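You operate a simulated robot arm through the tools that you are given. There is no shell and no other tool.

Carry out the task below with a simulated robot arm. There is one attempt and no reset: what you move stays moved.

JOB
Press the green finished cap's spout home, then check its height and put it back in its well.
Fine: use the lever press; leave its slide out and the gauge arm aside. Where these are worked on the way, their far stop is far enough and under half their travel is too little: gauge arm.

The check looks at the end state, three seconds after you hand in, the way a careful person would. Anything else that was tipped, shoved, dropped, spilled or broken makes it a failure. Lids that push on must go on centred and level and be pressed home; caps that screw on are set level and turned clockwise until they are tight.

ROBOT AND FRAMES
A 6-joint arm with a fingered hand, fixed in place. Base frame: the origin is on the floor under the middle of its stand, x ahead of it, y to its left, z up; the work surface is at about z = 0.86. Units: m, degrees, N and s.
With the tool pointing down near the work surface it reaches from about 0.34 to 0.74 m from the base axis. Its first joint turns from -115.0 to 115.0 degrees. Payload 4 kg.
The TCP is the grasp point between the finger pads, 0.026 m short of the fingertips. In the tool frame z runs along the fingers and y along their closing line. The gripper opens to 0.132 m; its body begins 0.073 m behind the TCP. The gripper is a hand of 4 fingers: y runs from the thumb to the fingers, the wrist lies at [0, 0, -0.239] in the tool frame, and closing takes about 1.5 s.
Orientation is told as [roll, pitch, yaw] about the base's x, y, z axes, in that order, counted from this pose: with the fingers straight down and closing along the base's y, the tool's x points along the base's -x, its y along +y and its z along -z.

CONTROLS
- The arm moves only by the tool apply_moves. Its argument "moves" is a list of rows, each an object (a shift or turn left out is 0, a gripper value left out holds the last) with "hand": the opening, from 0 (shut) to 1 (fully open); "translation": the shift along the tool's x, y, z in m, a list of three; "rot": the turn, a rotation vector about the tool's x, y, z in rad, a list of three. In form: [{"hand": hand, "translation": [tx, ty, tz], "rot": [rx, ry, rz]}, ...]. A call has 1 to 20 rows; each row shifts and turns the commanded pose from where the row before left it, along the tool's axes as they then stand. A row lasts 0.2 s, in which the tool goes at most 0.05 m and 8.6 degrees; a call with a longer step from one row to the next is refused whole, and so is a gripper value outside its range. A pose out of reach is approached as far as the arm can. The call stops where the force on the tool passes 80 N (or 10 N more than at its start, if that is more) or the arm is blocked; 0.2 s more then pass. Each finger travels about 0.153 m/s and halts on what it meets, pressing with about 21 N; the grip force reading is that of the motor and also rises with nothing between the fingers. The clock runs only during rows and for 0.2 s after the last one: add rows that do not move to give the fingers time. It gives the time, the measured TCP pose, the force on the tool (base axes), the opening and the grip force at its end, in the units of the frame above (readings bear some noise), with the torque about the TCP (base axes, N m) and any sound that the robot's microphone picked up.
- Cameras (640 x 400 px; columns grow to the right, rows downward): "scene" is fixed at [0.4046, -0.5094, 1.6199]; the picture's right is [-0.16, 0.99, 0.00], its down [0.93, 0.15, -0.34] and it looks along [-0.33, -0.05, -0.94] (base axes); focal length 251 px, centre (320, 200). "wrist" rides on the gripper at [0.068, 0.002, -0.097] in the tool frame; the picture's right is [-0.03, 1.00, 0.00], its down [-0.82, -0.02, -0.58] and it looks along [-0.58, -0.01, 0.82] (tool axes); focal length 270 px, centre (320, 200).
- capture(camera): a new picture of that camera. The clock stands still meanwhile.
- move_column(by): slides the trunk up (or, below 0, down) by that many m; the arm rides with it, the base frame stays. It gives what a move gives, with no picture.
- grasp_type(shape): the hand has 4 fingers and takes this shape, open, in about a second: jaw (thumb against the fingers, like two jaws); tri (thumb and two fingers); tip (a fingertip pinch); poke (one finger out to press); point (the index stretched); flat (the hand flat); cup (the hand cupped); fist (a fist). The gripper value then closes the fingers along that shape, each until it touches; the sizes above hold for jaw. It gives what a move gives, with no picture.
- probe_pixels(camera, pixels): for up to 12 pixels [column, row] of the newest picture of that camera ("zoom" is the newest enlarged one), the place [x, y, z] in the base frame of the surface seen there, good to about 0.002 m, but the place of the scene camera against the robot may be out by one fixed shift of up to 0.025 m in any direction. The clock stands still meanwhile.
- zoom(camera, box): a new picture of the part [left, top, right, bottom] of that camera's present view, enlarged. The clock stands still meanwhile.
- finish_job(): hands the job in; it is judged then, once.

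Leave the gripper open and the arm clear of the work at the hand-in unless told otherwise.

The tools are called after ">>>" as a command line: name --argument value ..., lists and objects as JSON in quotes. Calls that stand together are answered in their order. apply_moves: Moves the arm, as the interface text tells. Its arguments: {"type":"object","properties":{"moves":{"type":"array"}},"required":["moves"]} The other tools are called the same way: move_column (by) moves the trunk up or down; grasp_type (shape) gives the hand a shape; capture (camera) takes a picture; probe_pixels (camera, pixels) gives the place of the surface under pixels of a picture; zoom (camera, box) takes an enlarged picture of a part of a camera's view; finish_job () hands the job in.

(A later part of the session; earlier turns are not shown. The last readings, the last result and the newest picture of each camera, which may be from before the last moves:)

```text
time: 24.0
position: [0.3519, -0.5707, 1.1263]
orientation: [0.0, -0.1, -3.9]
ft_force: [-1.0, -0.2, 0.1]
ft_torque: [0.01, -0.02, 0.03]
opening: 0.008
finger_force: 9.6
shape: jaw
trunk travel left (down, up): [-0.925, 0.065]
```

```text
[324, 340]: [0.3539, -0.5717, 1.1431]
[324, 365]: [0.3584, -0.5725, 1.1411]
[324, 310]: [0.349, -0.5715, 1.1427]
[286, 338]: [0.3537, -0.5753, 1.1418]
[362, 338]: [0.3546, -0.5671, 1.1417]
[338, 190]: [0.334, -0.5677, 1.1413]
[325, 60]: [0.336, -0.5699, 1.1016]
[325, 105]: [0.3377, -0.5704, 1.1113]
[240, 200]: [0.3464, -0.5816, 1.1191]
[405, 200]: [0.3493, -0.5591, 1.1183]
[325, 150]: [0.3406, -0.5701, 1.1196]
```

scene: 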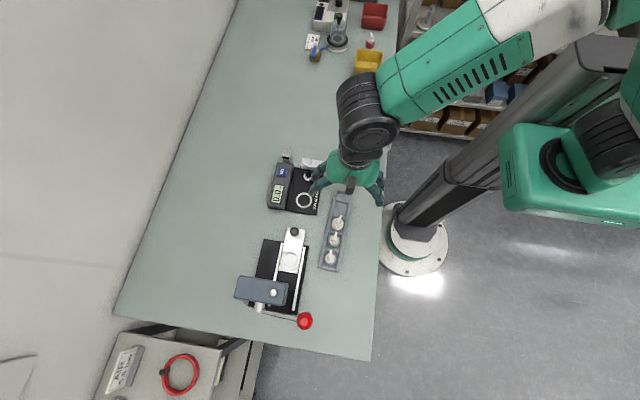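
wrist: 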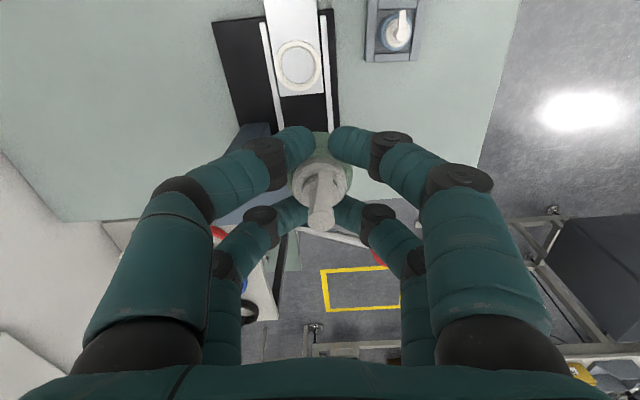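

The cap's axis is within ~1 mm of the TCP. Before lowering at the nest I need the press head's extent for hand clearance, so I'll look with the scene camera.

>>> capture --camera "scene"

>>> zoom --camera "scene" --box '[210, 220, 350, 350]'

```text
taken
```

scene: 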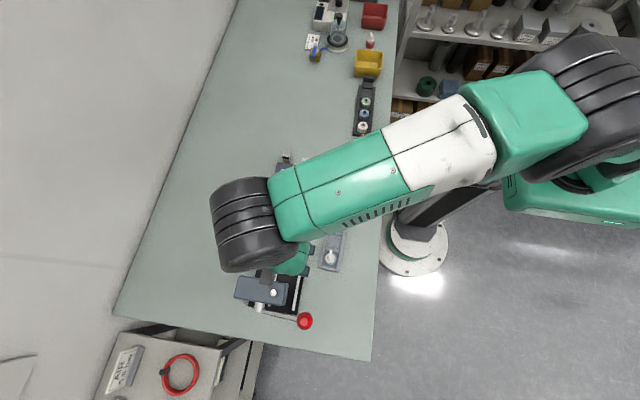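

```text
3.08 times, centred on (280, 285) of scene
```

zoom: 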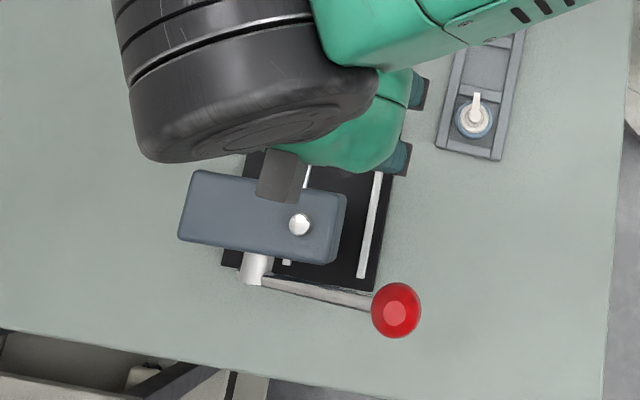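

Probing the head's edges, the ram's top end, the lever and the ball in this enlarged scene view.

>>> probe_pixels --camera "zoom" --pixels '[[200, 175], [340, 200], [325, 255], [190, 232], [299, 224], [252, 275], [265, 283], [320, 293], [365, 303], [395, 310], [398, 290], [310, 195]]'

```text
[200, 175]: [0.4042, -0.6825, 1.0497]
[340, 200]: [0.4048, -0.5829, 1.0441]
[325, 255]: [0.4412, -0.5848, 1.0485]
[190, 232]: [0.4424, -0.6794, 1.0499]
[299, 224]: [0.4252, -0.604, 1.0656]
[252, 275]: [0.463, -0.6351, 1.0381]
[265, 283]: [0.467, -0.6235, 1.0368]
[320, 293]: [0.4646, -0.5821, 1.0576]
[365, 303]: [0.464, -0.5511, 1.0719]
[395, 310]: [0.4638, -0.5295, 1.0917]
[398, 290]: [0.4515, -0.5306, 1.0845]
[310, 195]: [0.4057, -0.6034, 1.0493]
```

Corrected, the head spans x 0.393–0.436, y −0.675…−0.573, top z 1.031; ram axis ≈(0.416, −0.595); lever ball ≈(0.455, −0.52, 1.06). A dark box on the +x side of my hand is visible at (282, 175) in this zoom; I'll probe how far it and the palm stick out toward the head.

>>> probe_pixels --camera "zoom" --pixels '[[275, 160], [295, 165], [265, 195], [295, 198], [280, 155], [340, 155], [380, 150], [405, 160], [415, 95], [395, 100], [350, 120], [300, 150]]'

```text
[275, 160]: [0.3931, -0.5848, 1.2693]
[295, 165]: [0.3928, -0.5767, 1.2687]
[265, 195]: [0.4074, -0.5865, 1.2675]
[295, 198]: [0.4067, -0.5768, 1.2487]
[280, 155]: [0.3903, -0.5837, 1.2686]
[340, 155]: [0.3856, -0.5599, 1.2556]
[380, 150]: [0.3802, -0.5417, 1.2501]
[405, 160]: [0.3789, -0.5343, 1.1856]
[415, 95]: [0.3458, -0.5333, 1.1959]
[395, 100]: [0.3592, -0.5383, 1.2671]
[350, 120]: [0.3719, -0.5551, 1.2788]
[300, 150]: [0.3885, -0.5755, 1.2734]
```

The hand's widest part reaches ≈0.049 m ahead of the TCP, so at the nest (x 0.335) it stays ≈9 mm short of the head front (0.393). I'll move sideways above the nest first, verify, then descend partway.

>>> apply_moves --moves '[{"translation": [0.0153, -0.0249, 0]}, {}, {"translation": [0, 0, 0.03]}, {"translation": [0, 0, 0.03]}, {"translation": [0, 0, 0.03]}, {"translation": [0, 0, 0.03]}, {}, {}]'

>>> capture --camera "wrist"

>>> capture --camera "scene"

```text
time: 25.8
position: [0.3331, -0.5978, 1.0051]
orientation: [0.0, 0.0, -3.9]
ft_force: [0.6, -0.2, 0.9]
ft_torque: [-0.02, -0.01, -0.01]
opening: 0.0083
finger_force: 10.2
shape: jaw
trunk travel left (down, up): [-0.925, 0.065]
```

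```text
taken
```

wrist: 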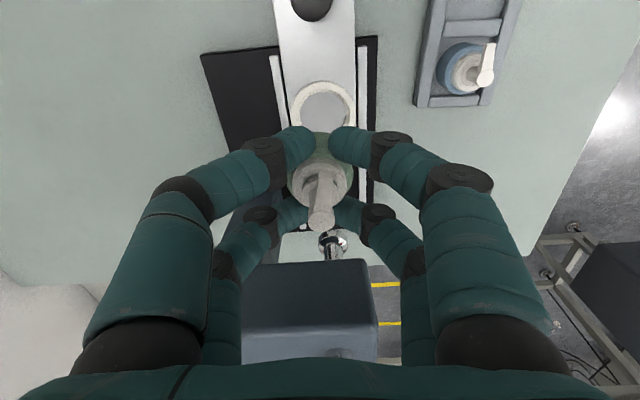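

```text
taken
```

scene: 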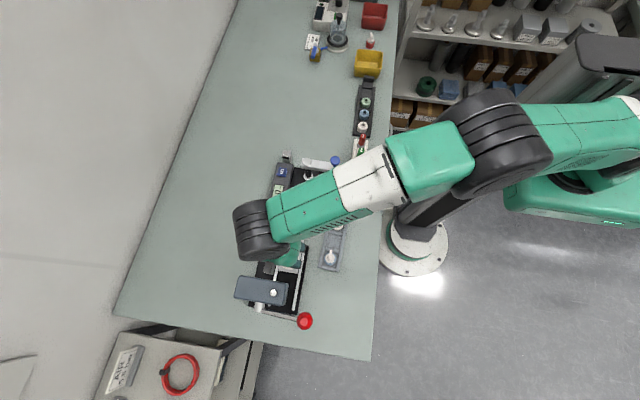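

I'll read the pose again, and zoom on the gap between the hand and the head.

>>> apply_moves --moves '[{}]'

>>> zoom --camera "scene" --box '[230, 230, 320, 320]'

>>> apply_moves --moves '[{}]'

>>> probe_pixels --camera "wrist" --pixels '[[320, 222], [330, 240], [327, 252], [300, 290], [295, 100], [350, 100], [323, 85], [322, 110]]'

```text
time: 26.2
position: [0.334, -0.5982, 1.0053]
orientation: [0.0, -0.1, -3.9]
ft_force: [-0.3, 0.4, 0.2]
ft_torque: [0.01, 0.0, -0.01]
opening: 0.008
finger_force: 9.7
shape: jaw
trunk travel left (down, up): [-0.925, 0.065]
```

```text
4.44 times, centred on (275, 275) of scene
```

zoom: 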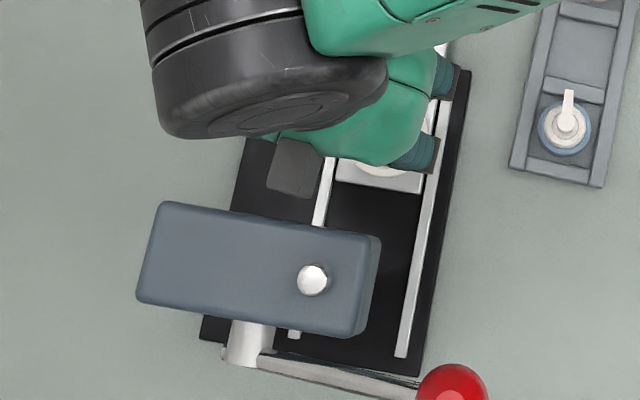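

```text
time: 26.6
position: [0.3331, -0.5972, 1.0047]
orientation: [0.0, 0.0, -3.9]
ft_force: [0.7, -0.1, -0.3]
ft_torque: [0.02, -0.02, -0.05]
opening: 0.0083
finger_force: 10.1
shape: jaw
trunk travel left (down, up): [-0.925, 0.065]
```

```text
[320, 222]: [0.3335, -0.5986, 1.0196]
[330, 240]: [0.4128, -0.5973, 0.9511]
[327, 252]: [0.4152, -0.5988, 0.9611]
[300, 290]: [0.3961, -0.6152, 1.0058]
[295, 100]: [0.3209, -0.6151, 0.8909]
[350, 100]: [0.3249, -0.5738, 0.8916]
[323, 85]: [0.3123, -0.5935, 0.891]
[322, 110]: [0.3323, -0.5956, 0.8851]
```

Mean TCP (0.3334, −0.5977). I'll correct by (+1.5, +3 mm) and lower to z≈0.935, which puts the cap's bottom 8 mm above the ring.

>>> apply_moves --moves '[{"translation": [-0.0013, 0.0031, 0]}, {"translation": [0, 0, 0.02]}, {"translation": [0, 0, 0.02]}, {"translation": [0, 0, 0.02]}, {"translation": [0, 0, 0.01]}, {}, {}]'

>>> capture --camera "wrist"

>>> zoom --camera "wrist" --box '[250, 100, 390, 270]'

>>> zoom --camera "scene" --box '[230, 230, 320, 320]'

```text
time: 28.2
position: [0.3353, -0.5934, 0.936]
orientation: [-0.1, 0.1, -3.9]
ft_force: [0.0, 0.3, -0.6]
ft_torque: [-0.02, 0.01, 0.01]
opening: 0.0079
finger_force: 9.7
shape: jaw
trunk travel left (down, up): [-0.925, 0.065]
```

```text
taken
```

wrist: 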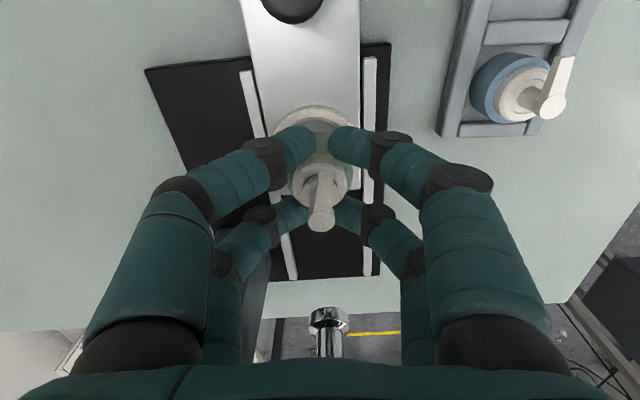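

```text
2.35 times, centred on (320, 185) of wrist
```

zoom: 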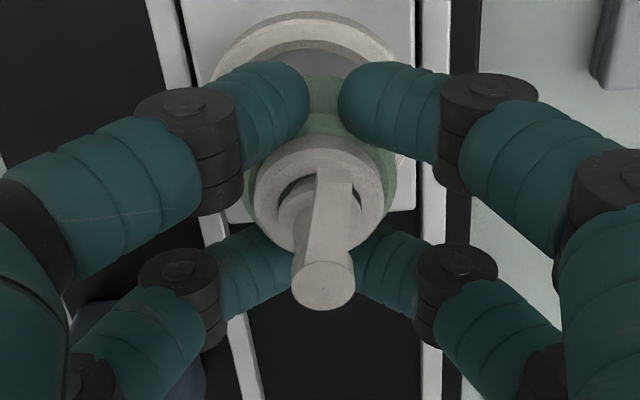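

```text
4.44 times, centred on (275, 275) of scene
```

zoom: 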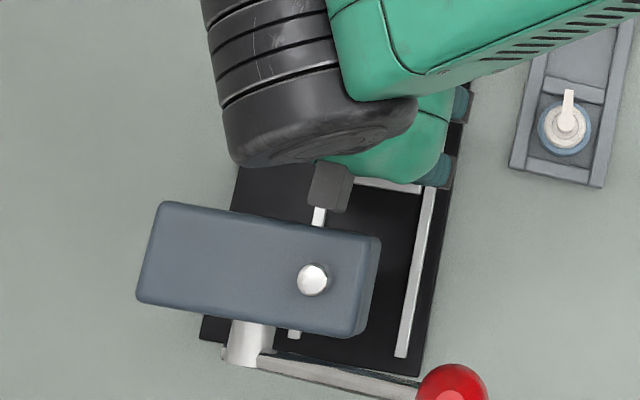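

The hand's box clears the head. I'll probe the ring's visible points and the spout again to confirm the centring before the last lowering.

>>> zoom --camera "wrist" --box '[250, 90, 390, 200]'

>>> apply_moves --moves '[{}]'

>>> apply_moves --moves '[{}]'

```text
3.64 times, centred on (320, 145) of wrist
```

zoom: 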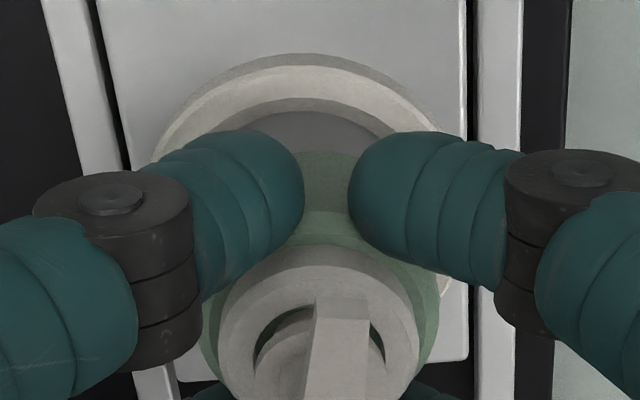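

```text
time: 28.6
position: [0.3349, -0.5918, 0.9364]
orientation: [0.0, 0.0, -3.9]
ft_force: [-0.3, -1.4, 0.3]
ft_torque: [0.0, 0.0, 0.01]
opening: 0.0078
finger_force: 9.6
shape: jaw
trunk travel left (down, up): [-0.925, 0.065]
```

```text
time: 29.0
position: [0.3346, -0.5934, 0.9356]
orientation: [0.1, 0.0, -4.0]
ft_force: [0.7, -0.2, -0.7]
ft_torque: [0.01, 0.0, 0.0]
opening: 0.008
finger_force: 9.8
shape: jaw
trunk travel left (down, up): [-0.925, 0.065]
```

>>> probe_pixels --camera "zoom" --pixels '[[172, 140], [220, 92], [300, 72], [380, 90], [425, 120], [250, 110], [300, 100], [350, 108], [300, 135], [320, 240], [232, 330], [405, 330]]'

```text
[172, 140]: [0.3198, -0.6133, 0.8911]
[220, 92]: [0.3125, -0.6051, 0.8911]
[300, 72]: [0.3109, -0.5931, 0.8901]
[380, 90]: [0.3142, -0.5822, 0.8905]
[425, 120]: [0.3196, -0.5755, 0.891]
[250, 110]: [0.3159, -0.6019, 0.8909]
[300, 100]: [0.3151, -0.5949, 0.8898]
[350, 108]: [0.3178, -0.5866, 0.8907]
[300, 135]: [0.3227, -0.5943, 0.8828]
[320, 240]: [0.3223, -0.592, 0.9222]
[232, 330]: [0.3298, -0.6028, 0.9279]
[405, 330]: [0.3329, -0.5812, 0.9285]
```

Ring circle fits to centre (0.3356, −0.5944); the cap is at about (0.3355, −0.5925). I'll shift −2 mm in y and lower in small steps until the cap seats at TCP z≈0.920.

>>> apply_moves --moves '[{"translation": [0, -0.002, 0]}, {"translation": [0, 0, 0.005]}, {"translation": [0, 0, 0.004]}, {"translation": [0, 0, 0.003]}, {"translation": [0, 0, 0.002]}, {}]'

>>> zoom --camera "wrist" --box '[250, 90, 390, 240]'

```text
time: 30.4
position: [0.3328, -0.5947, 0.9221]
orientation: [-0.3, -0.1, -3.9]
ft_force: [2.3, -1.7, 6.4]
ft_torque: [-0.04, 0.02, 0.03]
opening: 0.0082
finger_force: 9.7
shape: jaw
trunk travel left (down, up): [-0.925, 0.065]
```

```text
2.67 times, centred on (320, 165) of wrist
```

zoom: 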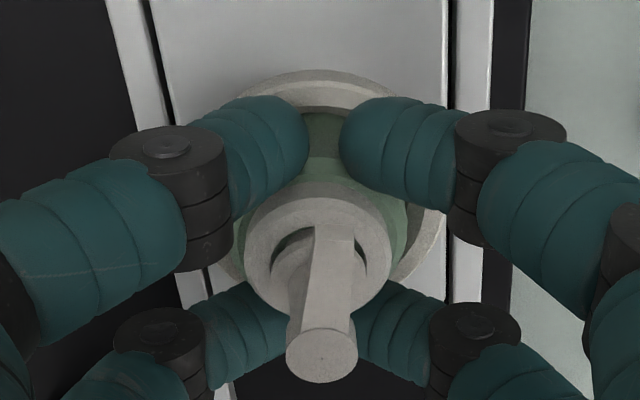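

There is a light contact: 6 N upward with +2.3 N in x, so the cap is inside the ring but brushing its −x side. I'll re-read and then shift +1.5 mm in x and −0.5 mm in y.

>>> apply_moves --moves '[{"translation": [-0.0015, -0.0005, 0]}, {}]'

>>> apply_moves --moves '[{}]'

```text
time: 31.0
position: [0.3352, -0.5946, 0.9203]
orientation: [0.0, 0.1, -3.9]
ft_force: [1.0, -0.6, 0.6]
ft_torque: [-0.02, 0.01, -0.04]
opening: 0.0082
finger_force: 9.8
shape: jaw
trunk travel left (down, up): [-0.925, 0.065]
```

```text
time: 31.4
position: [0.3347, -0.5948, 0.9209]
orientation: [0.0, 0.0, -3.9]
ft_force: [0.4, 0.1, 0.1]
ft_torque: [0.01, -0.01, -0.02]
opening: 0.0083
finger_force: 9.7
shape: jaw
trunk travel left (down, up): [-0.925, 0.065]
```

The side force vanished. Now lowering 1 mm at a time until it rests on the floor.

>>> apply_moves --moves '[{"translation": [0, 0, 0.001]}, {}]'

>>> apply_moves --moves '[{"translation": [0, 0, 0.001]}, {}]'

```text
time: 32.0
position: [0.3354, -0.5944, 0.9202]
orientation: [0.0, 0.0, -4.0]
ft_force: [-0.4, -0.3, -0.9]
ft_torque: [-0.01, 0.01, 0.02]
opening: 0.0079
finger_force: 9.7
shape: jaw
trunk travel left (down, up): [-0.925, 0.065]
```

```text
time: 32.6
position: [0.3337, -0.5951, 0.9196]
orientation: [0.0, 0.0, -3.9]
ft_force: [-0.5, -0.5, 0.8]
ft_torque: [-0.01, 0.0, -0.01]
opening: 0.0078
finger_force: 9.8
shape: jaw
trunk travel left (down, up): [-0.925, 0.065]
```

>>> apply_moves --moves '[{"translation": [0, 0, 0.001]}, {}]'

>>> apply_moves --moves '[{"translation": [0, 0, 0.001]}, {}]'

```text
time: 33.2
position: [0.3353, -0.5941, 0.9195]
orientation: [-0.1, 0.0, -3.9]
ft_force: [0.1, -0.7, 2.8]
ft_torque: [0.01, -0.07, -0.03]
opening: 0.008
finger_force: 9.5
shape: jaw
trunk travel left (down, up): [-0.925, 0.065]
```

```text
time: 33.8
position: [0.3344, -0.5948, 0.9186]
orientation: [-0.1, 0.0, -4.0]
ft_force: [0.3, -0.4, 7.3]
ft_torque: [0.04, -0.09, 0.0]
opening: 0.0084
finger_force: 9.3
shape: jaw
trunk travel left (down, up): [-0.925, 0.065]
```

It is seated (7 N straight up, no side force). I'll relieve 1 mm, open the fingers, and look.

>>> apply_moves --moves '[{"translation": [0, 0, -0.001]}, {"hand": 0.15}, {"hand": 0.3}, {"hand": 0.45}, {"hand": 0.5}, {}, {}]'

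>>> capture --camera "wrist"

>>> zoom --camera "wrist" --box '[250, 90, 390, 260]'

```text
time: 35.4
position: [0.3354, -0.5957, 0.9177]
orientation: [0.0, 0.0, -4.0]
ft_force: [0.0, -0.3, -0.4]
ft_torque: [0.0, 0.01, -0.04]
opening: 0.0655
finger_force: 0.1
shape: jaw
trunk travel left (down, up): [-0.925, 0.065]
```

```text
taken
```

wrist: 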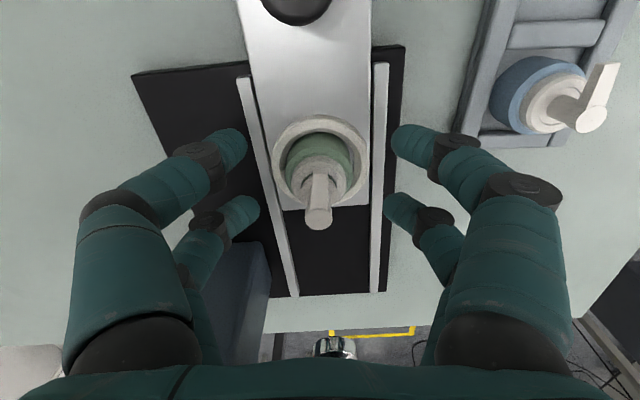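

```text
2.35 times, centred on (320, 175) of wrist
```

zoom: 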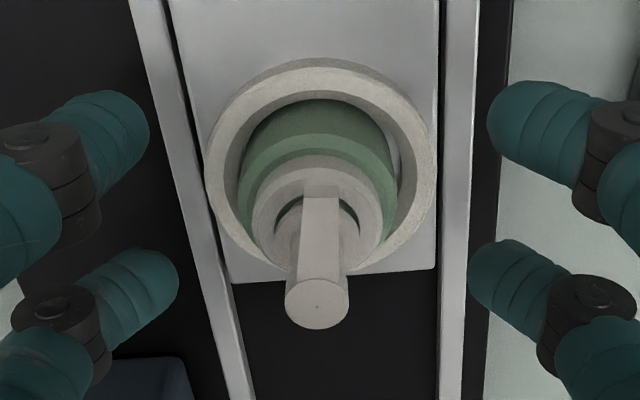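

The cap stands level and centred in the nest. Next I'll lift clear, go over the slide's black knob at ≈(0.255, −0.594, top 0.921), and look.

>>> apply_moves --moves '[{"translation": [0, 0, -0.01]}, {"translation": [0, 0, -0.03]}, {"translation": [0, 0, -0.04]}, {"translation": [0.04, -0.0022, 0]}, {"translation": [0.04, -0.0022, 0]}, {}, {}]'

>>> capture --camera "wrist"

>>> zoom --camera "wrist" --box '[250, 60, 390, 230]'

```text
time: 37.0
position: [0.2549, -0.5913, 0.9967]
orientation: [0.0, 0.0, -3.8]
ft_force: [-0.3, -0.3, -0.8]
ft_torque: [0.03, -0.03, 0.0]
opening: 0.0653
finger_force: 0.1
shape: jaw
trunk travel left (down, up): [-0.925, 0.065]
```

```text
taken
```

wrist: 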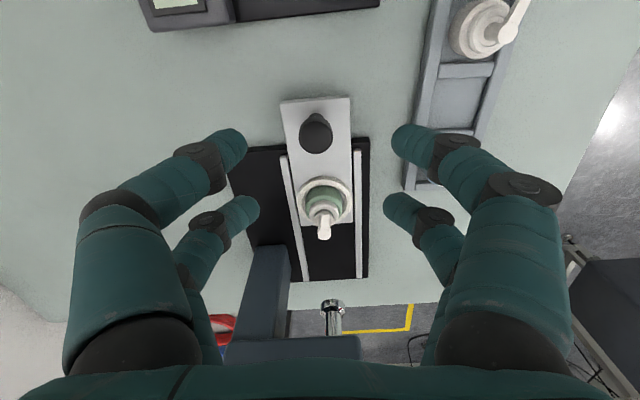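

```text
2.35 times, centred on (320, 145) of wrist
```

zoom: 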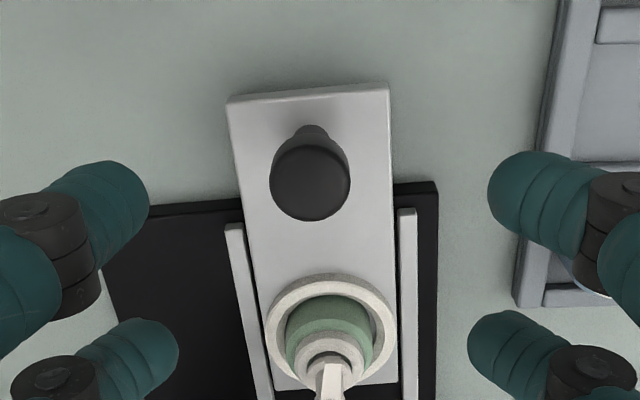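

Probing the knob's top and stem.

>>> probe_pixels --camera "zoom" --pixels '[[310, 185], [274, 185], [347, 185], [310, 217], [310, 150], [310, 130], [235, 100], [385, 90], [330, 370], [310, 108]]'

```text
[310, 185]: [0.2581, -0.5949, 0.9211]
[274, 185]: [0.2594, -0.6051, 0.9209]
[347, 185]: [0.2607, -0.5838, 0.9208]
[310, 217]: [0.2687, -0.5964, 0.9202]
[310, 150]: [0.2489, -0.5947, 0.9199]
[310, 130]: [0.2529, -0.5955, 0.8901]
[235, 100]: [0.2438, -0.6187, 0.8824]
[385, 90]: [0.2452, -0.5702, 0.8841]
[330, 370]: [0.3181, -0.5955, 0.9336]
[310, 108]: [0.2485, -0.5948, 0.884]
```

Knob centre (0.259, −0.5945), radius ≈11 mm, top 0.921. I'll align, descend to z≈0.918 and close the fingers around it.

>>> apply_moves --moves '[{"translation": [-0.004, -0.002, 0.02]}, {"translation": [0, 0, 0.03]}, {"translation": [0, 0, 0.02]}, {"translation": [0, 0, 0.008]}, {}, {"hand": 0.25}, {"hand": 0.1}, {"hand": 0.0}, {}, {}]'

>>> capture --camera "wrist"

```text
time: 39.2
position: [0.2592, -0.5955, 0.9231]
orientation: [0.0, -0.1, -3.9]
ft_force: [0.1, 0.6, -0.6]
ft_torque: [-0.01, -0.02, 0.0]
opening: 0.0003
finger_force: 21.4
shape: jaw
trunk travel left (down, up): [-0.925, 0.065]
```

```text
taken
```

wrist: 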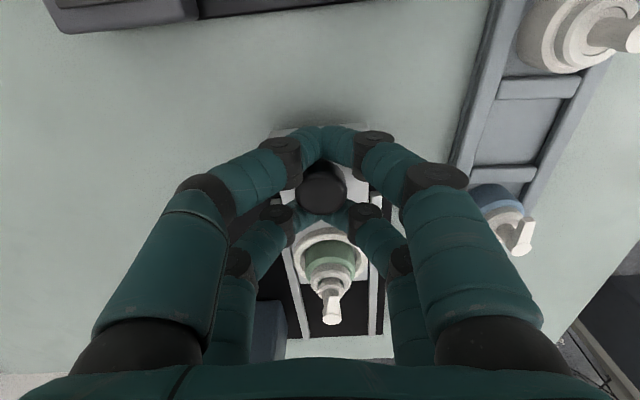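

The fingers cage the knob at (320, 190). I'll push the slide toward the press (+x) in 8 mm steps and watch the force.

>>> apply_moves --moves '[{"translation": [-0.004, 0.0003, 0]}, {"translation": [-0.006, 0.0004, 0]}, {"translation": [-0.008, 0.00054, 0]}, {"translation": [-0.008, 0.00054, 0]}, {"translation": [-0.008, 0.00054, 0]}, {"translation": [-0.008, 0.00054, 0]}, {"translation": [-0.006, 0.0004, 0]}, {}]'

>>> capture --camera "wrist"

>>> zoom --camera "scene" --box '[220, 220, 330, 330]'

```text
time: 41.0
position: [0.3075, -0.5962, 0.921]
orientation: [0.0, 0.0, -3.8]
ft_force: [-0.8, -0.2, -0.4]
ft_torque: [0.0, -0.02, 0.04]
opening: 0.0002
finger_force: 21.2
shape: jaw
trunk travel left (down, up): [-0.925, 0.065]
```

```text
taken
```

wrist: 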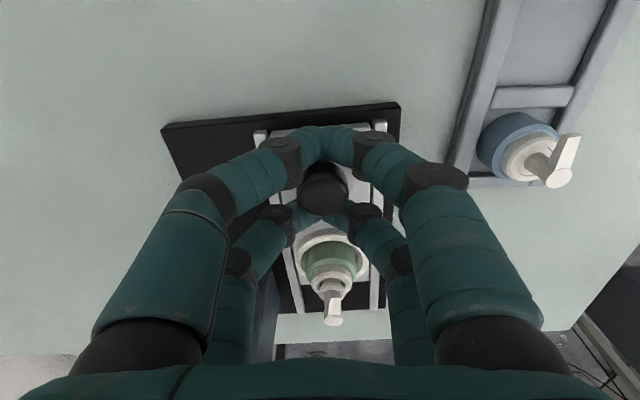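

```text
3.64 times, centred on (275, 275) of scene
```

zoom: 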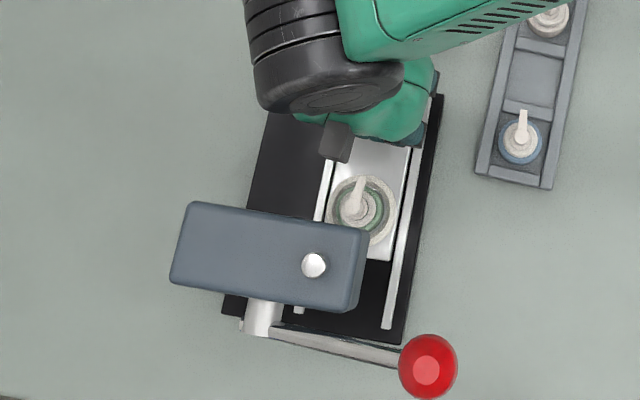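

The slide travels freely with the cap upright. Nest now ≈0.384; the ram is at ≈0.414. Pushing on in smaller steps.

>>> apply_moves --moves '[{"translation": [-0.005, 0.0003, 0]}, {"translation": [-0.006, 0.0004, 0]}, {"translation": [-0.006, 0.0004, 0]}, {"translation": [-0.005, 0.0003, 0]}, {}]'

>>> apply_moves --moves '[{"translation": [-0.003, 0.0002, 0]}, {"translation": [-0.003, 0.0002, 0]}, {}]'

>>> apply_moves --moves '[{"translation": [-0.002, 0.0001, 0]}, {}]'

>>> zoom --camera "wrist" --box '[240, 100, 400, 330]'

```text
time: 42.2
position: [0.329, -0.5961, 0.9203]
orientation: [0.0, 0.0, -3.9]
ft_force: [-0.9, 0.7, 0.3]
ft_torque: [0.01, 0.03, 0.02]
opening: 0.0
finger_force: 21.0
shape: jaw
trunk travel left (down, up): [-0.925, 0.065]
```

```text
time: 43.0
position: [0.3339, -0.5964, 0.9201]
orientation: [0.0, 0.0, -3.9]
ft_force: [-0.3, 0.3, -0.7]
ft_torque: [-0.01, 0.01, -0.01]
opening: 0.0
finger_force: 20.6
shape: jaw
trunk travel left (down, up): [-0.925, 0.065]
```

```text
time: 43.6
position: [0.3361, -0.5955, 0.9218]
orientation: [0.0, 0.0, -3.9]
ft_force: [1.1, -0.4, -0.5]
ft_torque: [-0.03, -0.03, 0.01]
opening: 0.0
finger_force: 21.3
shape: jaw
trunk travel left (down, up): [-0.925, 0.065]
```

```text
1.74 times, centred on (320, 215) of wrist
```

zoom: 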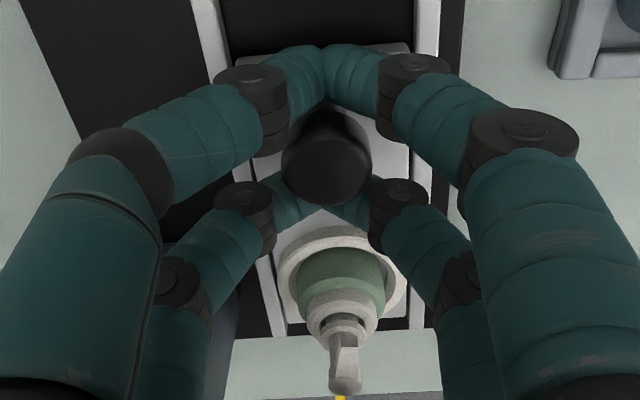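

No stop yet. I'll check the gap between my hand and the head and the nest position under the head.

>>> zoom --camera "scene" --box '[230, 230, 320, 320]'

>>> capture --camera "wrist"

```text
4.44 times, centred on (275, 275) of scene
```

zoom: 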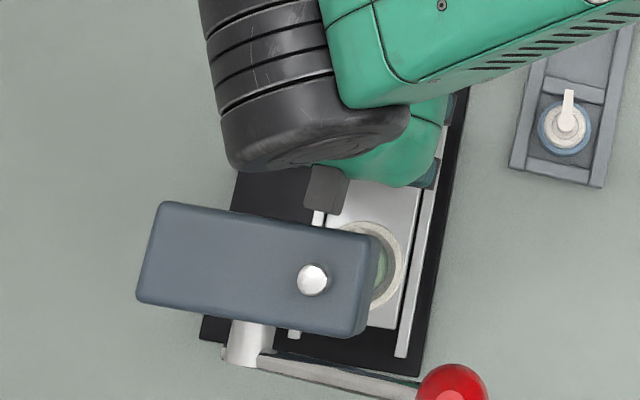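

```text
taken
```

wrist: 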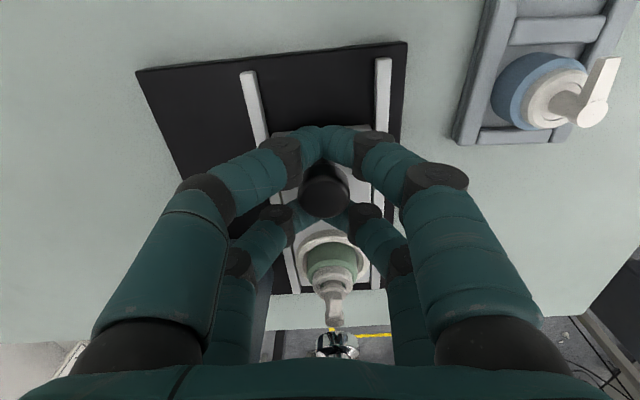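

Probing the knob, spout top, and ram foot to see how much further the nest has to go.

>>> probe_pixels --camera "wrist" --pixels '[[323, 192], [323, 205], [333, 318], [334, 326], [332, 340], [345, 340], [338, 352], [330, 283], [308, 260], [352, 260]]'

>>> zoom --camera "wrist" --box '[280, 230, 390, 370]'

```text
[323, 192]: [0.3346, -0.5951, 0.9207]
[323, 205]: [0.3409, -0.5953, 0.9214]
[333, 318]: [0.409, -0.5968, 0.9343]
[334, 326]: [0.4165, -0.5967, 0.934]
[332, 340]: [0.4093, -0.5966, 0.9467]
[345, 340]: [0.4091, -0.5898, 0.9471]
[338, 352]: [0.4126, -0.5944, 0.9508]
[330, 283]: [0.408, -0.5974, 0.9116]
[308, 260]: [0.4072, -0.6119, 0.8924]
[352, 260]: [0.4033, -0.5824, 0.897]
```

```text
2.86 times, centred on (335, 300) of wrist
```

zoom: 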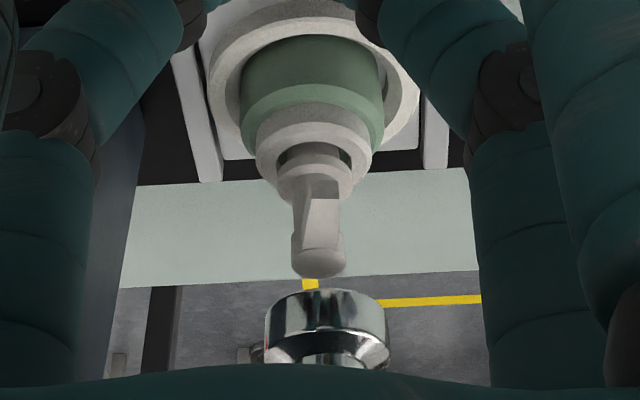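

The spout is at x≈0.413, while the ram's axis is ≈0.418–0.42, so a few millimetres remain. Pushing in 2 mm steps to the stop.

>>> apply_moves --moves '[{"translation": [-0.002, 0.0001, 0]}, {}]'

>>> apply_moves --moves '[{"translation": [-0.002, 0.0001, 0]}, {}]'

>>> apply_moves --moves '[{"translation": [-0.002, 0.0001, 0]}, {}]'

```text
time: 44.2
position: [0.3388, -0.5962, 0.9195]
orientation: [0.0, 0.0, -3.8]
ft_force: [1.7, 0.3, 0.5]
ft_torque: [0.03, 0.01, -0.01]
opening: 0.0001
finger_force: 20.7
shape: jaw
trunk travel left (down, up): [-0.925, 0.065]
```

```text
time: 44.8
position: [0.3404, -0.5955, 0.92]
orientation: [0.0, -0.1, -3.9]
ft_force: [2.0, 0.5, 0.0]
ft_torque: [-0.01, -0.01, 0.01]
opening: 0.0001
finger_force: 20.3
shape: jaw
trunk travel left (down, up): [-0.925, 0.065]
```

```text
time: 45.4
position: [0.3418, -0.5969, 0.9194]
orientation: [0.1, 0.0, -3.9]
ft_force: [0.1, 0.8, -0.2]
ft_torque: [0.0, 0.01, -0.01]
opening: 0.0
finger_force: 20.8
shape: jaw
trunk travel left (down, up): [-0.925, 0.065]
```

>>> capture --camera "wrist"

>>> zoom --camera "wrist" --box '[280, 130, 390, 370]'

>>> zoom --camera "scene" --box '[230, 230, 320, 320]'

```text
taken
```

wrist: 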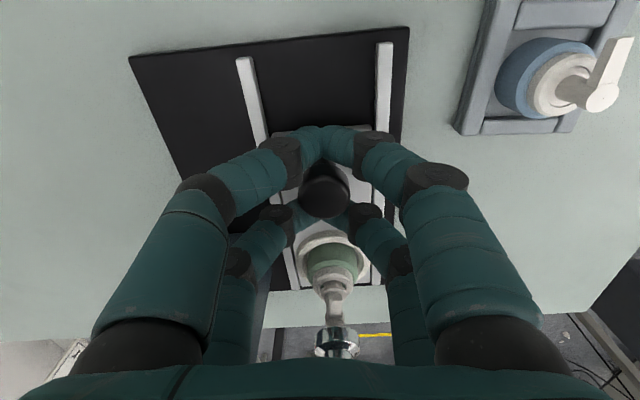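

```text
1.67 times, centred on (335, 250) of wrist
```

zoom: 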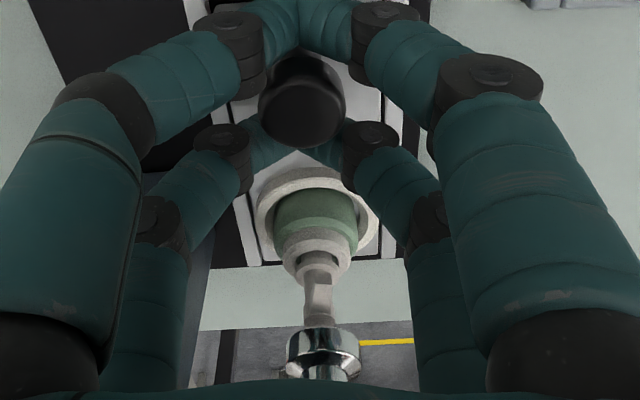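

```text
4.44 times, centred on (275, 275) of scene
```

zoom: 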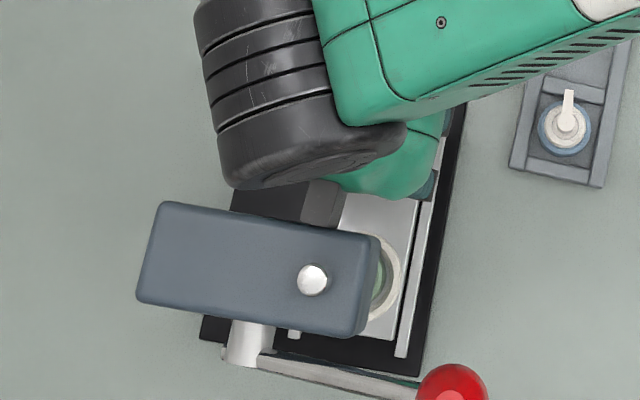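

Probing the knob and spout again to see whether the slide moved in these last steps.

>>> probe_pixels --camera "wrist" --pixels '[[323, 185], [323, 195], [323, 210], [333, 318], [334, 326], [330, 341], [345, 341], [338, 352], [312, 240], [352, 245]]'

>>> apply_moves --moves '[{"translation": [-0.001, 0.0001, 0]}, {}]'

```text
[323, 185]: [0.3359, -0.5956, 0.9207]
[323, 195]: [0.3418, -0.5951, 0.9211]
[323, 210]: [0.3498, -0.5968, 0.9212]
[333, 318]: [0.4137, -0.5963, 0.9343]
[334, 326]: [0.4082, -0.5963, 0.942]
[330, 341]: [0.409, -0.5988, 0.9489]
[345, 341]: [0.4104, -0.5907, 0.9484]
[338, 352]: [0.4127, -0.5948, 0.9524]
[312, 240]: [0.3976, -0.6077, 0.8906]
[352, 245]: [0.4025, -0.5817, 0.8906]
```

```text
time: 46.0
position: [0.3447, -0.5964, 0.9205]
orientation: [0.0, 0.0, -4.0]
ft_force: [-0.3, 0.2, -0.6]
ft_torque: [0.02, -0.01, 0.02]
opening: 0.0
finger_force: 21.1
shape: jaw
trunk travel left (down, up): [-0.925, 0.065]
```

>>> capture --camera "wrist"

>>> zoom --camera "wrist" --box '[280, 120, 380, 240]'

>>> zoom --camera "wrist" --box '[285, 220, 385, 370]'

```text
taken
```

wrist: 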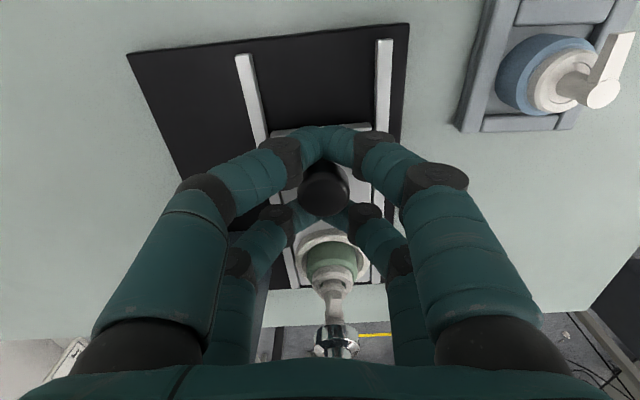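

```text
3.33 times, centred on (330, 180) of wrist
```

zoom: 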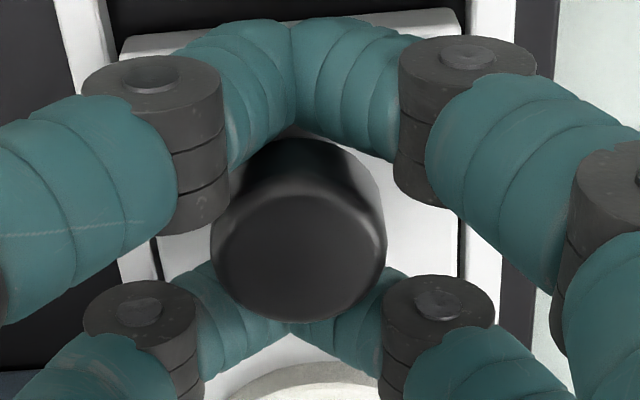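

```text
2.67 times, centred on (335, 295) of wrist
```

zoom: 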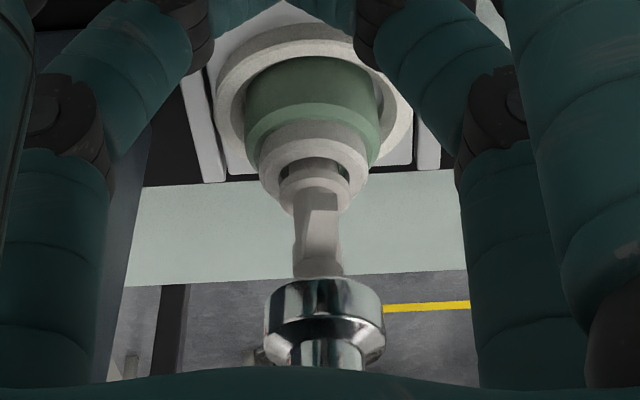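

>>> probe_pixels --camera "wrist" --pixels '[[320.5, 185], [320.5, 193.5], [320.5, 205], [320.5, 213], [297, 194], [343, 194], [331, 300], [330, 246], [309, 255], [356, 252]]'

>>> apply_moves --moves '[{"translation": [-0.001, 0.0001, 0]}, {}]'

```text
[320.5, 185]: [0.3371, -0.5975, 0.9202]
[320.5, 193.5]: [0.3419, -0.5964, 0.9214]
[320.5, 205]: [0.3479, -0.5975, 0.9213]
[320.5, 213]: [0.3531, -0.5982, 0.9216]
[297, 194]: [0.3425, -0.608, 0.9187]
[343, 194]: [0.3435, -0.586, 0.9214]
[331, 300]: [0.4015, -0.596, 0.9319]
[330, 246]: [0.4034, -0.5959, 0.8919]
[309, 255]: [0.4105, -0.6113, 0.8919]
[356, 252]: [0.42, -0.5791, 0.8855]
```

```text
time: 46.6
position: [0.3455, -0.5962, 0.9204]
orientation: [0.0, 0.0, -3.9]
ft_force: [-1.5, -0.4, 0.7]
ft_torque: [0.0, 0.05, -0.01]
opening: 0.0
finger_force: 20.6
shape: jaw
trunk travel left (down, up): [-0.925, 0.065]
```

>>> zoom --camera "scene" --box '[245, 245, 305, 295]'

>>> apply_moves --moves '[{}]'

```text
8.00 times, centred on (275, 270) of scene
```

zoom: 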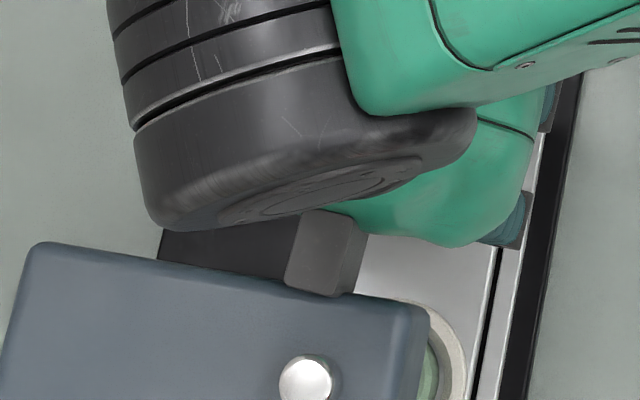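

```text
time: 47.0
position: [0.3438, -0.5963, 0.9213]
orientation: [0.0, 0.0, -3.8]
ft_force: [-1.0, -0.2, 0.0]
ft_torque: [0.01, 0.03, 0.03]
opening: 0.0
finger_force: 20.7
shape: jaw
trunk travel left (down, up): [-0.925, 0.065]
```

The box now overlaps the head's rear edge in this view; I'll probe its corners to judge the true clearance.

>>> probe_pixels --camera "zoom" --pixels '[[315, 230], [300, 280], [335, 285], [325, 293], [345, 245], [352, 270], [290, 285], [370, 305], [280, 300], [330, 302], [400, 310], [200, 280]]'

```text
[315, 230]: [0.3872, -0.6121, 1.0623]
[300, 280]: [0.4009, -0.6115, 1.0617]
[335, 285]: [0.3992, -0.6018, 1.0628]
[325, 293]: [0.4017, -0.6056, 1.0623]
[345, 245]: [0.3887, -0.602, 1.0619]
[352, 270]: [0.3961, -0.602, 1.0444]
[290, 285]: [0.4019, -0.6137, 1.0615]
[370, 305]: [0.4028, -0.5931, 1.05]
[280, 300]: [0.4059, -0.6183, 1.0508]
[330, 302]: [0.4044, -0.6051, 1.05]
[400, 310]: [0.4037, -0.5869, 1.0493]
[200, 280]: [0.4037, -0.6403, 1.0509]
```

Only ~1–3 mm is left between that box and the head, so I won't push further in this posture. I'll release the knob, rise, step back and push the knob from behind with closed fingertips, which keeps the hand ~4 cm further away.

>>> apply_moves --moves '[{"translation": [0.001, 0, 0]}, {"hand": 0.15}, {"hand": 0.3}, {"hand": 0.3}, {"translation": [0, 0, -0.02]}, {"translation": [0, 0, -0.03]}, {"translation": [0.03, -0.002, 0]}, {"translation": [0.03, -0.002, 0]}, {"hand": 0}, {}, {}, {}]'

>>> capture --camera "wrist"

>>> zoom --camera "scene" --box '[230, 220, 320, 320]'

```text
time: 49.6
position: [0.2822, -0.5973, 0.9666]
orientation: [-0.1, 0.0, -3.9]
ft_force: [0.7, -0.3, 0.1]
ft_torque: [0.01, 0.0, -0.04]
opening: 0.0
finger_force: 20.9
shape: jaw
trunk travel left (down, up): [-0.925, 0.065]
```

```text
taken
```

wrist: 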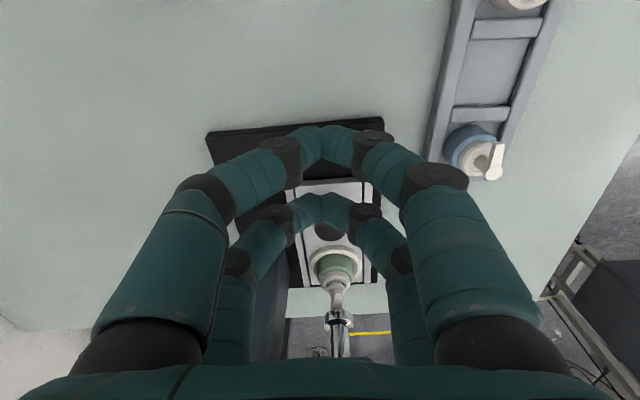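

```text
4.00 times, centred on (275, 270) of scene
```

zoom: 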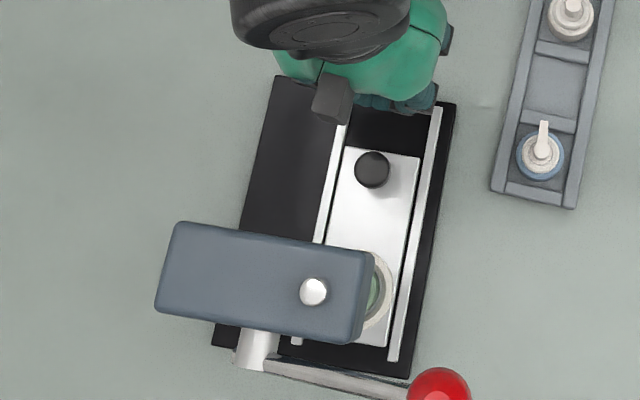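

Now the slide is unobstructed in the scene view. I'll probe the knob, the ram's top and the slide/rail ends there.

>>> probe_pixels --camera "zoom" --pixels '[[372, 165], [372, 183], [372, 153], [313, 291], [350, 150], [415, 160], [385, 343], [395, 355], [386, 260], [384, 318], [294, 340], [392, 292]]'

```text
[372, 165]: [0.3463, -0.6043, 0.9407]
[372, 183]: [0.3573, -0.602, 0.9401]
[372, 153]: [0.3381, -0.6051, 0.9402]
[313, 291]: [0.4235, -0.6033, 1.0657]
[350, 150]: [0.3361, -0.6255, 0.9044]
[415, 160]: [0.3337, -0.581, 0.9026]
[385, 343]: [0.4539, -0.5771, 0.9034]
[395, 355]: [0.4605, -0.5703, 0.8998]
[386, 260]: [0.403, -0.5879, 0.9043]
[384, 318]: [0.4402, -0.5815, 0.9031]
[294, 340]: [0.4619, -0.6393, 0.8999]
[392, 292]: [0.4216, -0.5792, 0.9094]
```

In true coordinates the nest is now ≈0.415 and the ram axis ≈0.4145–0.416, so it is nearly aligned. I'll lower behind the knob with closed fingertips and push gently to feel for the stop.

>>> apply_moves --moves '[{"translation": [0, 0.002, 0.02]}, {"translation": [0, 0, 0.02]}, {"translation": [0, 0, 0.008]}, {"translation": [-0.005, 0.0003, 0]}, {"translation": [-0.005, 0.0003, 0]}, {}]'

>>> capture --camera "wrist"

>>> zoom --camera "scene" --box '[230, 220, 320, 320]'

```text
time: 51.0
position: [0.2935, -0.5934, 0.9219]
orientation: [0.0, 0.1, -4.0]
ft_force: [1.1, -0.1, -0.2]
ft_torque: [0.02, -0.02, -0.03]
opening: 0.0001
finger_force: 21.3
shape: jaw
trunk travel left (down, up): [-0.925, 0.065]
```

```text
taken
```

wrist: 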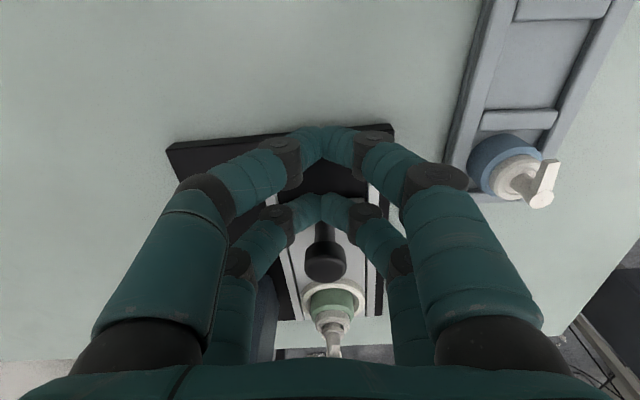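

```text
4.00 times, centred on (275, 270) of scene
```

zoom: 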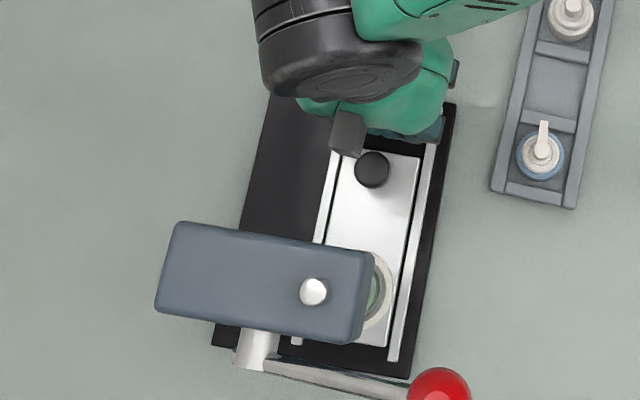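

The knob is visible at (325, 263) ahead of the fingers. Probing it, then pushing in small steps.

>>> probe_pixels --camera "wrist" --pixels '[[325, 255], [325, 263], [325, 276], [306, 263], [345, 263], [325, 235]]'

>>> apply_moves --moves '[{"translation": [-0.003, 0.0002, 0]}, {"translation": [-0.003, 0.0002, 0]}, {}]'

>>> apply_moves --moves '[{"translation": [-0.002, 0.0001, 0]}, {}]'

>>> apply_moves --moves '[{"translation": [-0.002, 0.0001, 0]}, {}]'

```text
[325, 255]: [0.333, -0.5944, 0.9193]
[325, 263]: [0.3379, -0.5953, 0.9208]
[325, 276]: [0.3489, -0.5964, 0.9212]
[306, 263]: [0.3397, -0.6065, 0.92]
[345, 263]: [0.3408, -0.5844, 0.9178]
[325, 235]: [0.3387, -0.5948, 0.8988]
```

```text
time: 51.8
position: [0.3007, -0.5944, 0.9215]
orientation: [0.0, 0.0, -3.9]
ft_force: [-0.1, -0.2, 0.4]
ft_torque: [-0.01, -0.03, -0.01]
opening: 0.0002
finger_force: 20.7
shape: jaw
trunk travel left (down, up): [-0.925, 0.065]
```

```text
time: 52.4
position: [0.3023, -0.5948, 0.9236]
orientation: [-0.1, 0.0, -3.8]
ft_force: [-0.9, -0.5, 0.0]
ft_torque: [0.01, -0.04, -0.02]
opening: 0.0
finger_force: 20.9
shape: jaw
trunk travel left (down, up): [-0.925, 0.065]
```

```text
time: 53.0
position: [0.305, -0.5937, 0.9223]
orientation: [0.0, 0.0, -3.9]
ft_force: [-0.5, 0.2, -0.3]
ft_torque: [-0.04, -0.01, -0.01]
opening: 0.0
finger_force: 21.0
shape: jaw
trunk travel left (down, up): [-0.925, 0.065]
```

>>> apply_moves --moves '[{"translation": [-0.002, 0.0001, 0]}, {}]'

>>> apply_moves --moves '[{"translation": [-0.002, 0.0001, 0]}, {}]'

>>> capture --camera "wrist"

>>> zoom --camera "scene" --box '[230, 220, 320, 320]'

```text
time: 53.6
position: [0.3059, -0.5954, 0.9223]
orientation: [0.0, 0.0, -4.0]
ft_force: [0.1, 1.2, 0.5]
ft_torque: [0.01, 0.0, -0.03]
opening: 0.0
finger_force: 21.0
shape: jaw
trunk travel left (down, up): [-0.925, 0.065]
```

```text
time: 54.2
position: [0.3066, -0.5942, 0.9211]
orientation: [0.0, -0.1, -4.0]
ft_force: [-0.7, 0.0, 0.3]
ft_torque: [-0.02, 0.01, 0.02]
opening: 0.0
finger_force: 21.4
shape: jaw
trunk travel left (down, up): [-0.925, 0.065]
```

```text
taken
```

wrist: 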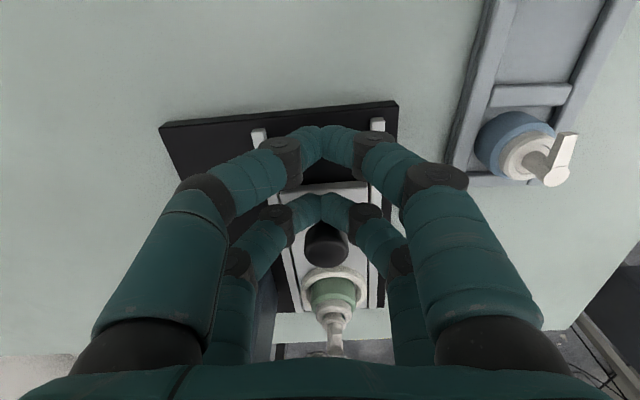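

```text
4.00 times, centred on (275, 270) of scene
```

zoom: 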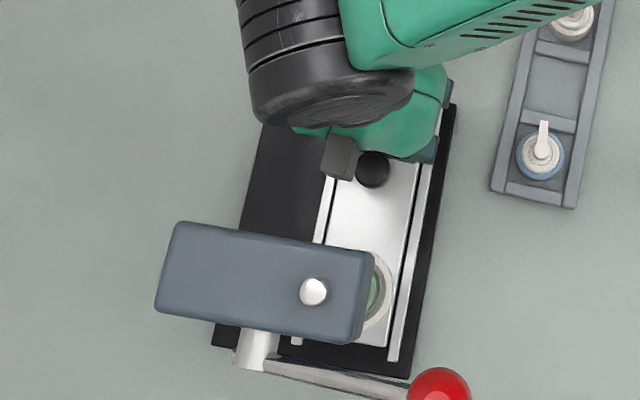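

The knob hasn't moved yet, so contact is not made. Continuing in 2 mm steps.

>>> apply_moves --moves '[{"translation": [-0.002, 0.0001, 0]}, {"translation": [-0.002, 0.0001, 0]}, {}]'

>>> apply_moves --moves '[{"translation": [-0.002, 0.0001, 0]}, {}]'

>>> apply_moves --moves '[{"translation": [-0.002, 0.0001, 0]}, {}]'

>>> zoom --camera "scene" --box '[230, 220, 320, 320]'

```text
time: 55.0
position: [0.3089, -0.5959, 0.9224]
orientation: [0.1, 0.0, -3.9]
ft_force: [-11.8, 1.1, -1.7]
ft_torque: [0.01, 0.2, 0.09]
opening: 0.0002
finger_force: 20.9
shape: jaw
trunk travel left (down, up): [-0.925, 0.065]
```

```text
time: 55.6
position: [0.3099, -0.5949, 0.9208]
orientation: [0.2, 0.1, -3.9]
ft_force: [-27.1, 2.4, -4.7]
ft_torque: [0.02, 0.55, 0.17]
opening: 0.0
finger_force: 21.0
shape: jaw
trunk travel left (down, up): [-0.925, 0.065]
```

```text
time: 56.2
position: [0.3103, -0.5948, 0.9217]
orientation: [0.2, 0.1, -3.9]
ft_force: [-35.2, 4.7, -7.2]
ft_torque: [0.05, 0.71, 0.28]
opening: 0.0
finger_force: 21.7
shape: jaw
trunk travel left (down, up): [-0.925, 0.065]
```

```text
4.00 times, centred on (275, 270) of scene
```

zoom: 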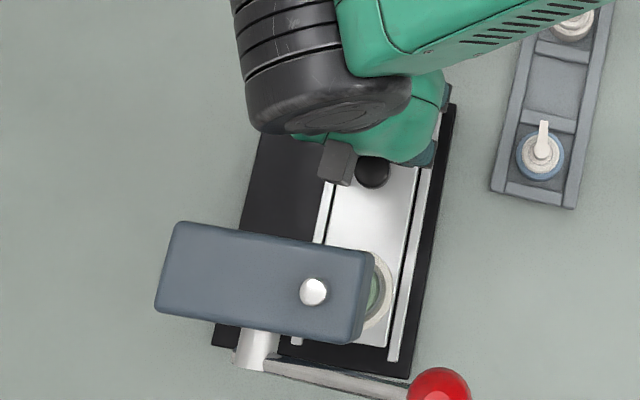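

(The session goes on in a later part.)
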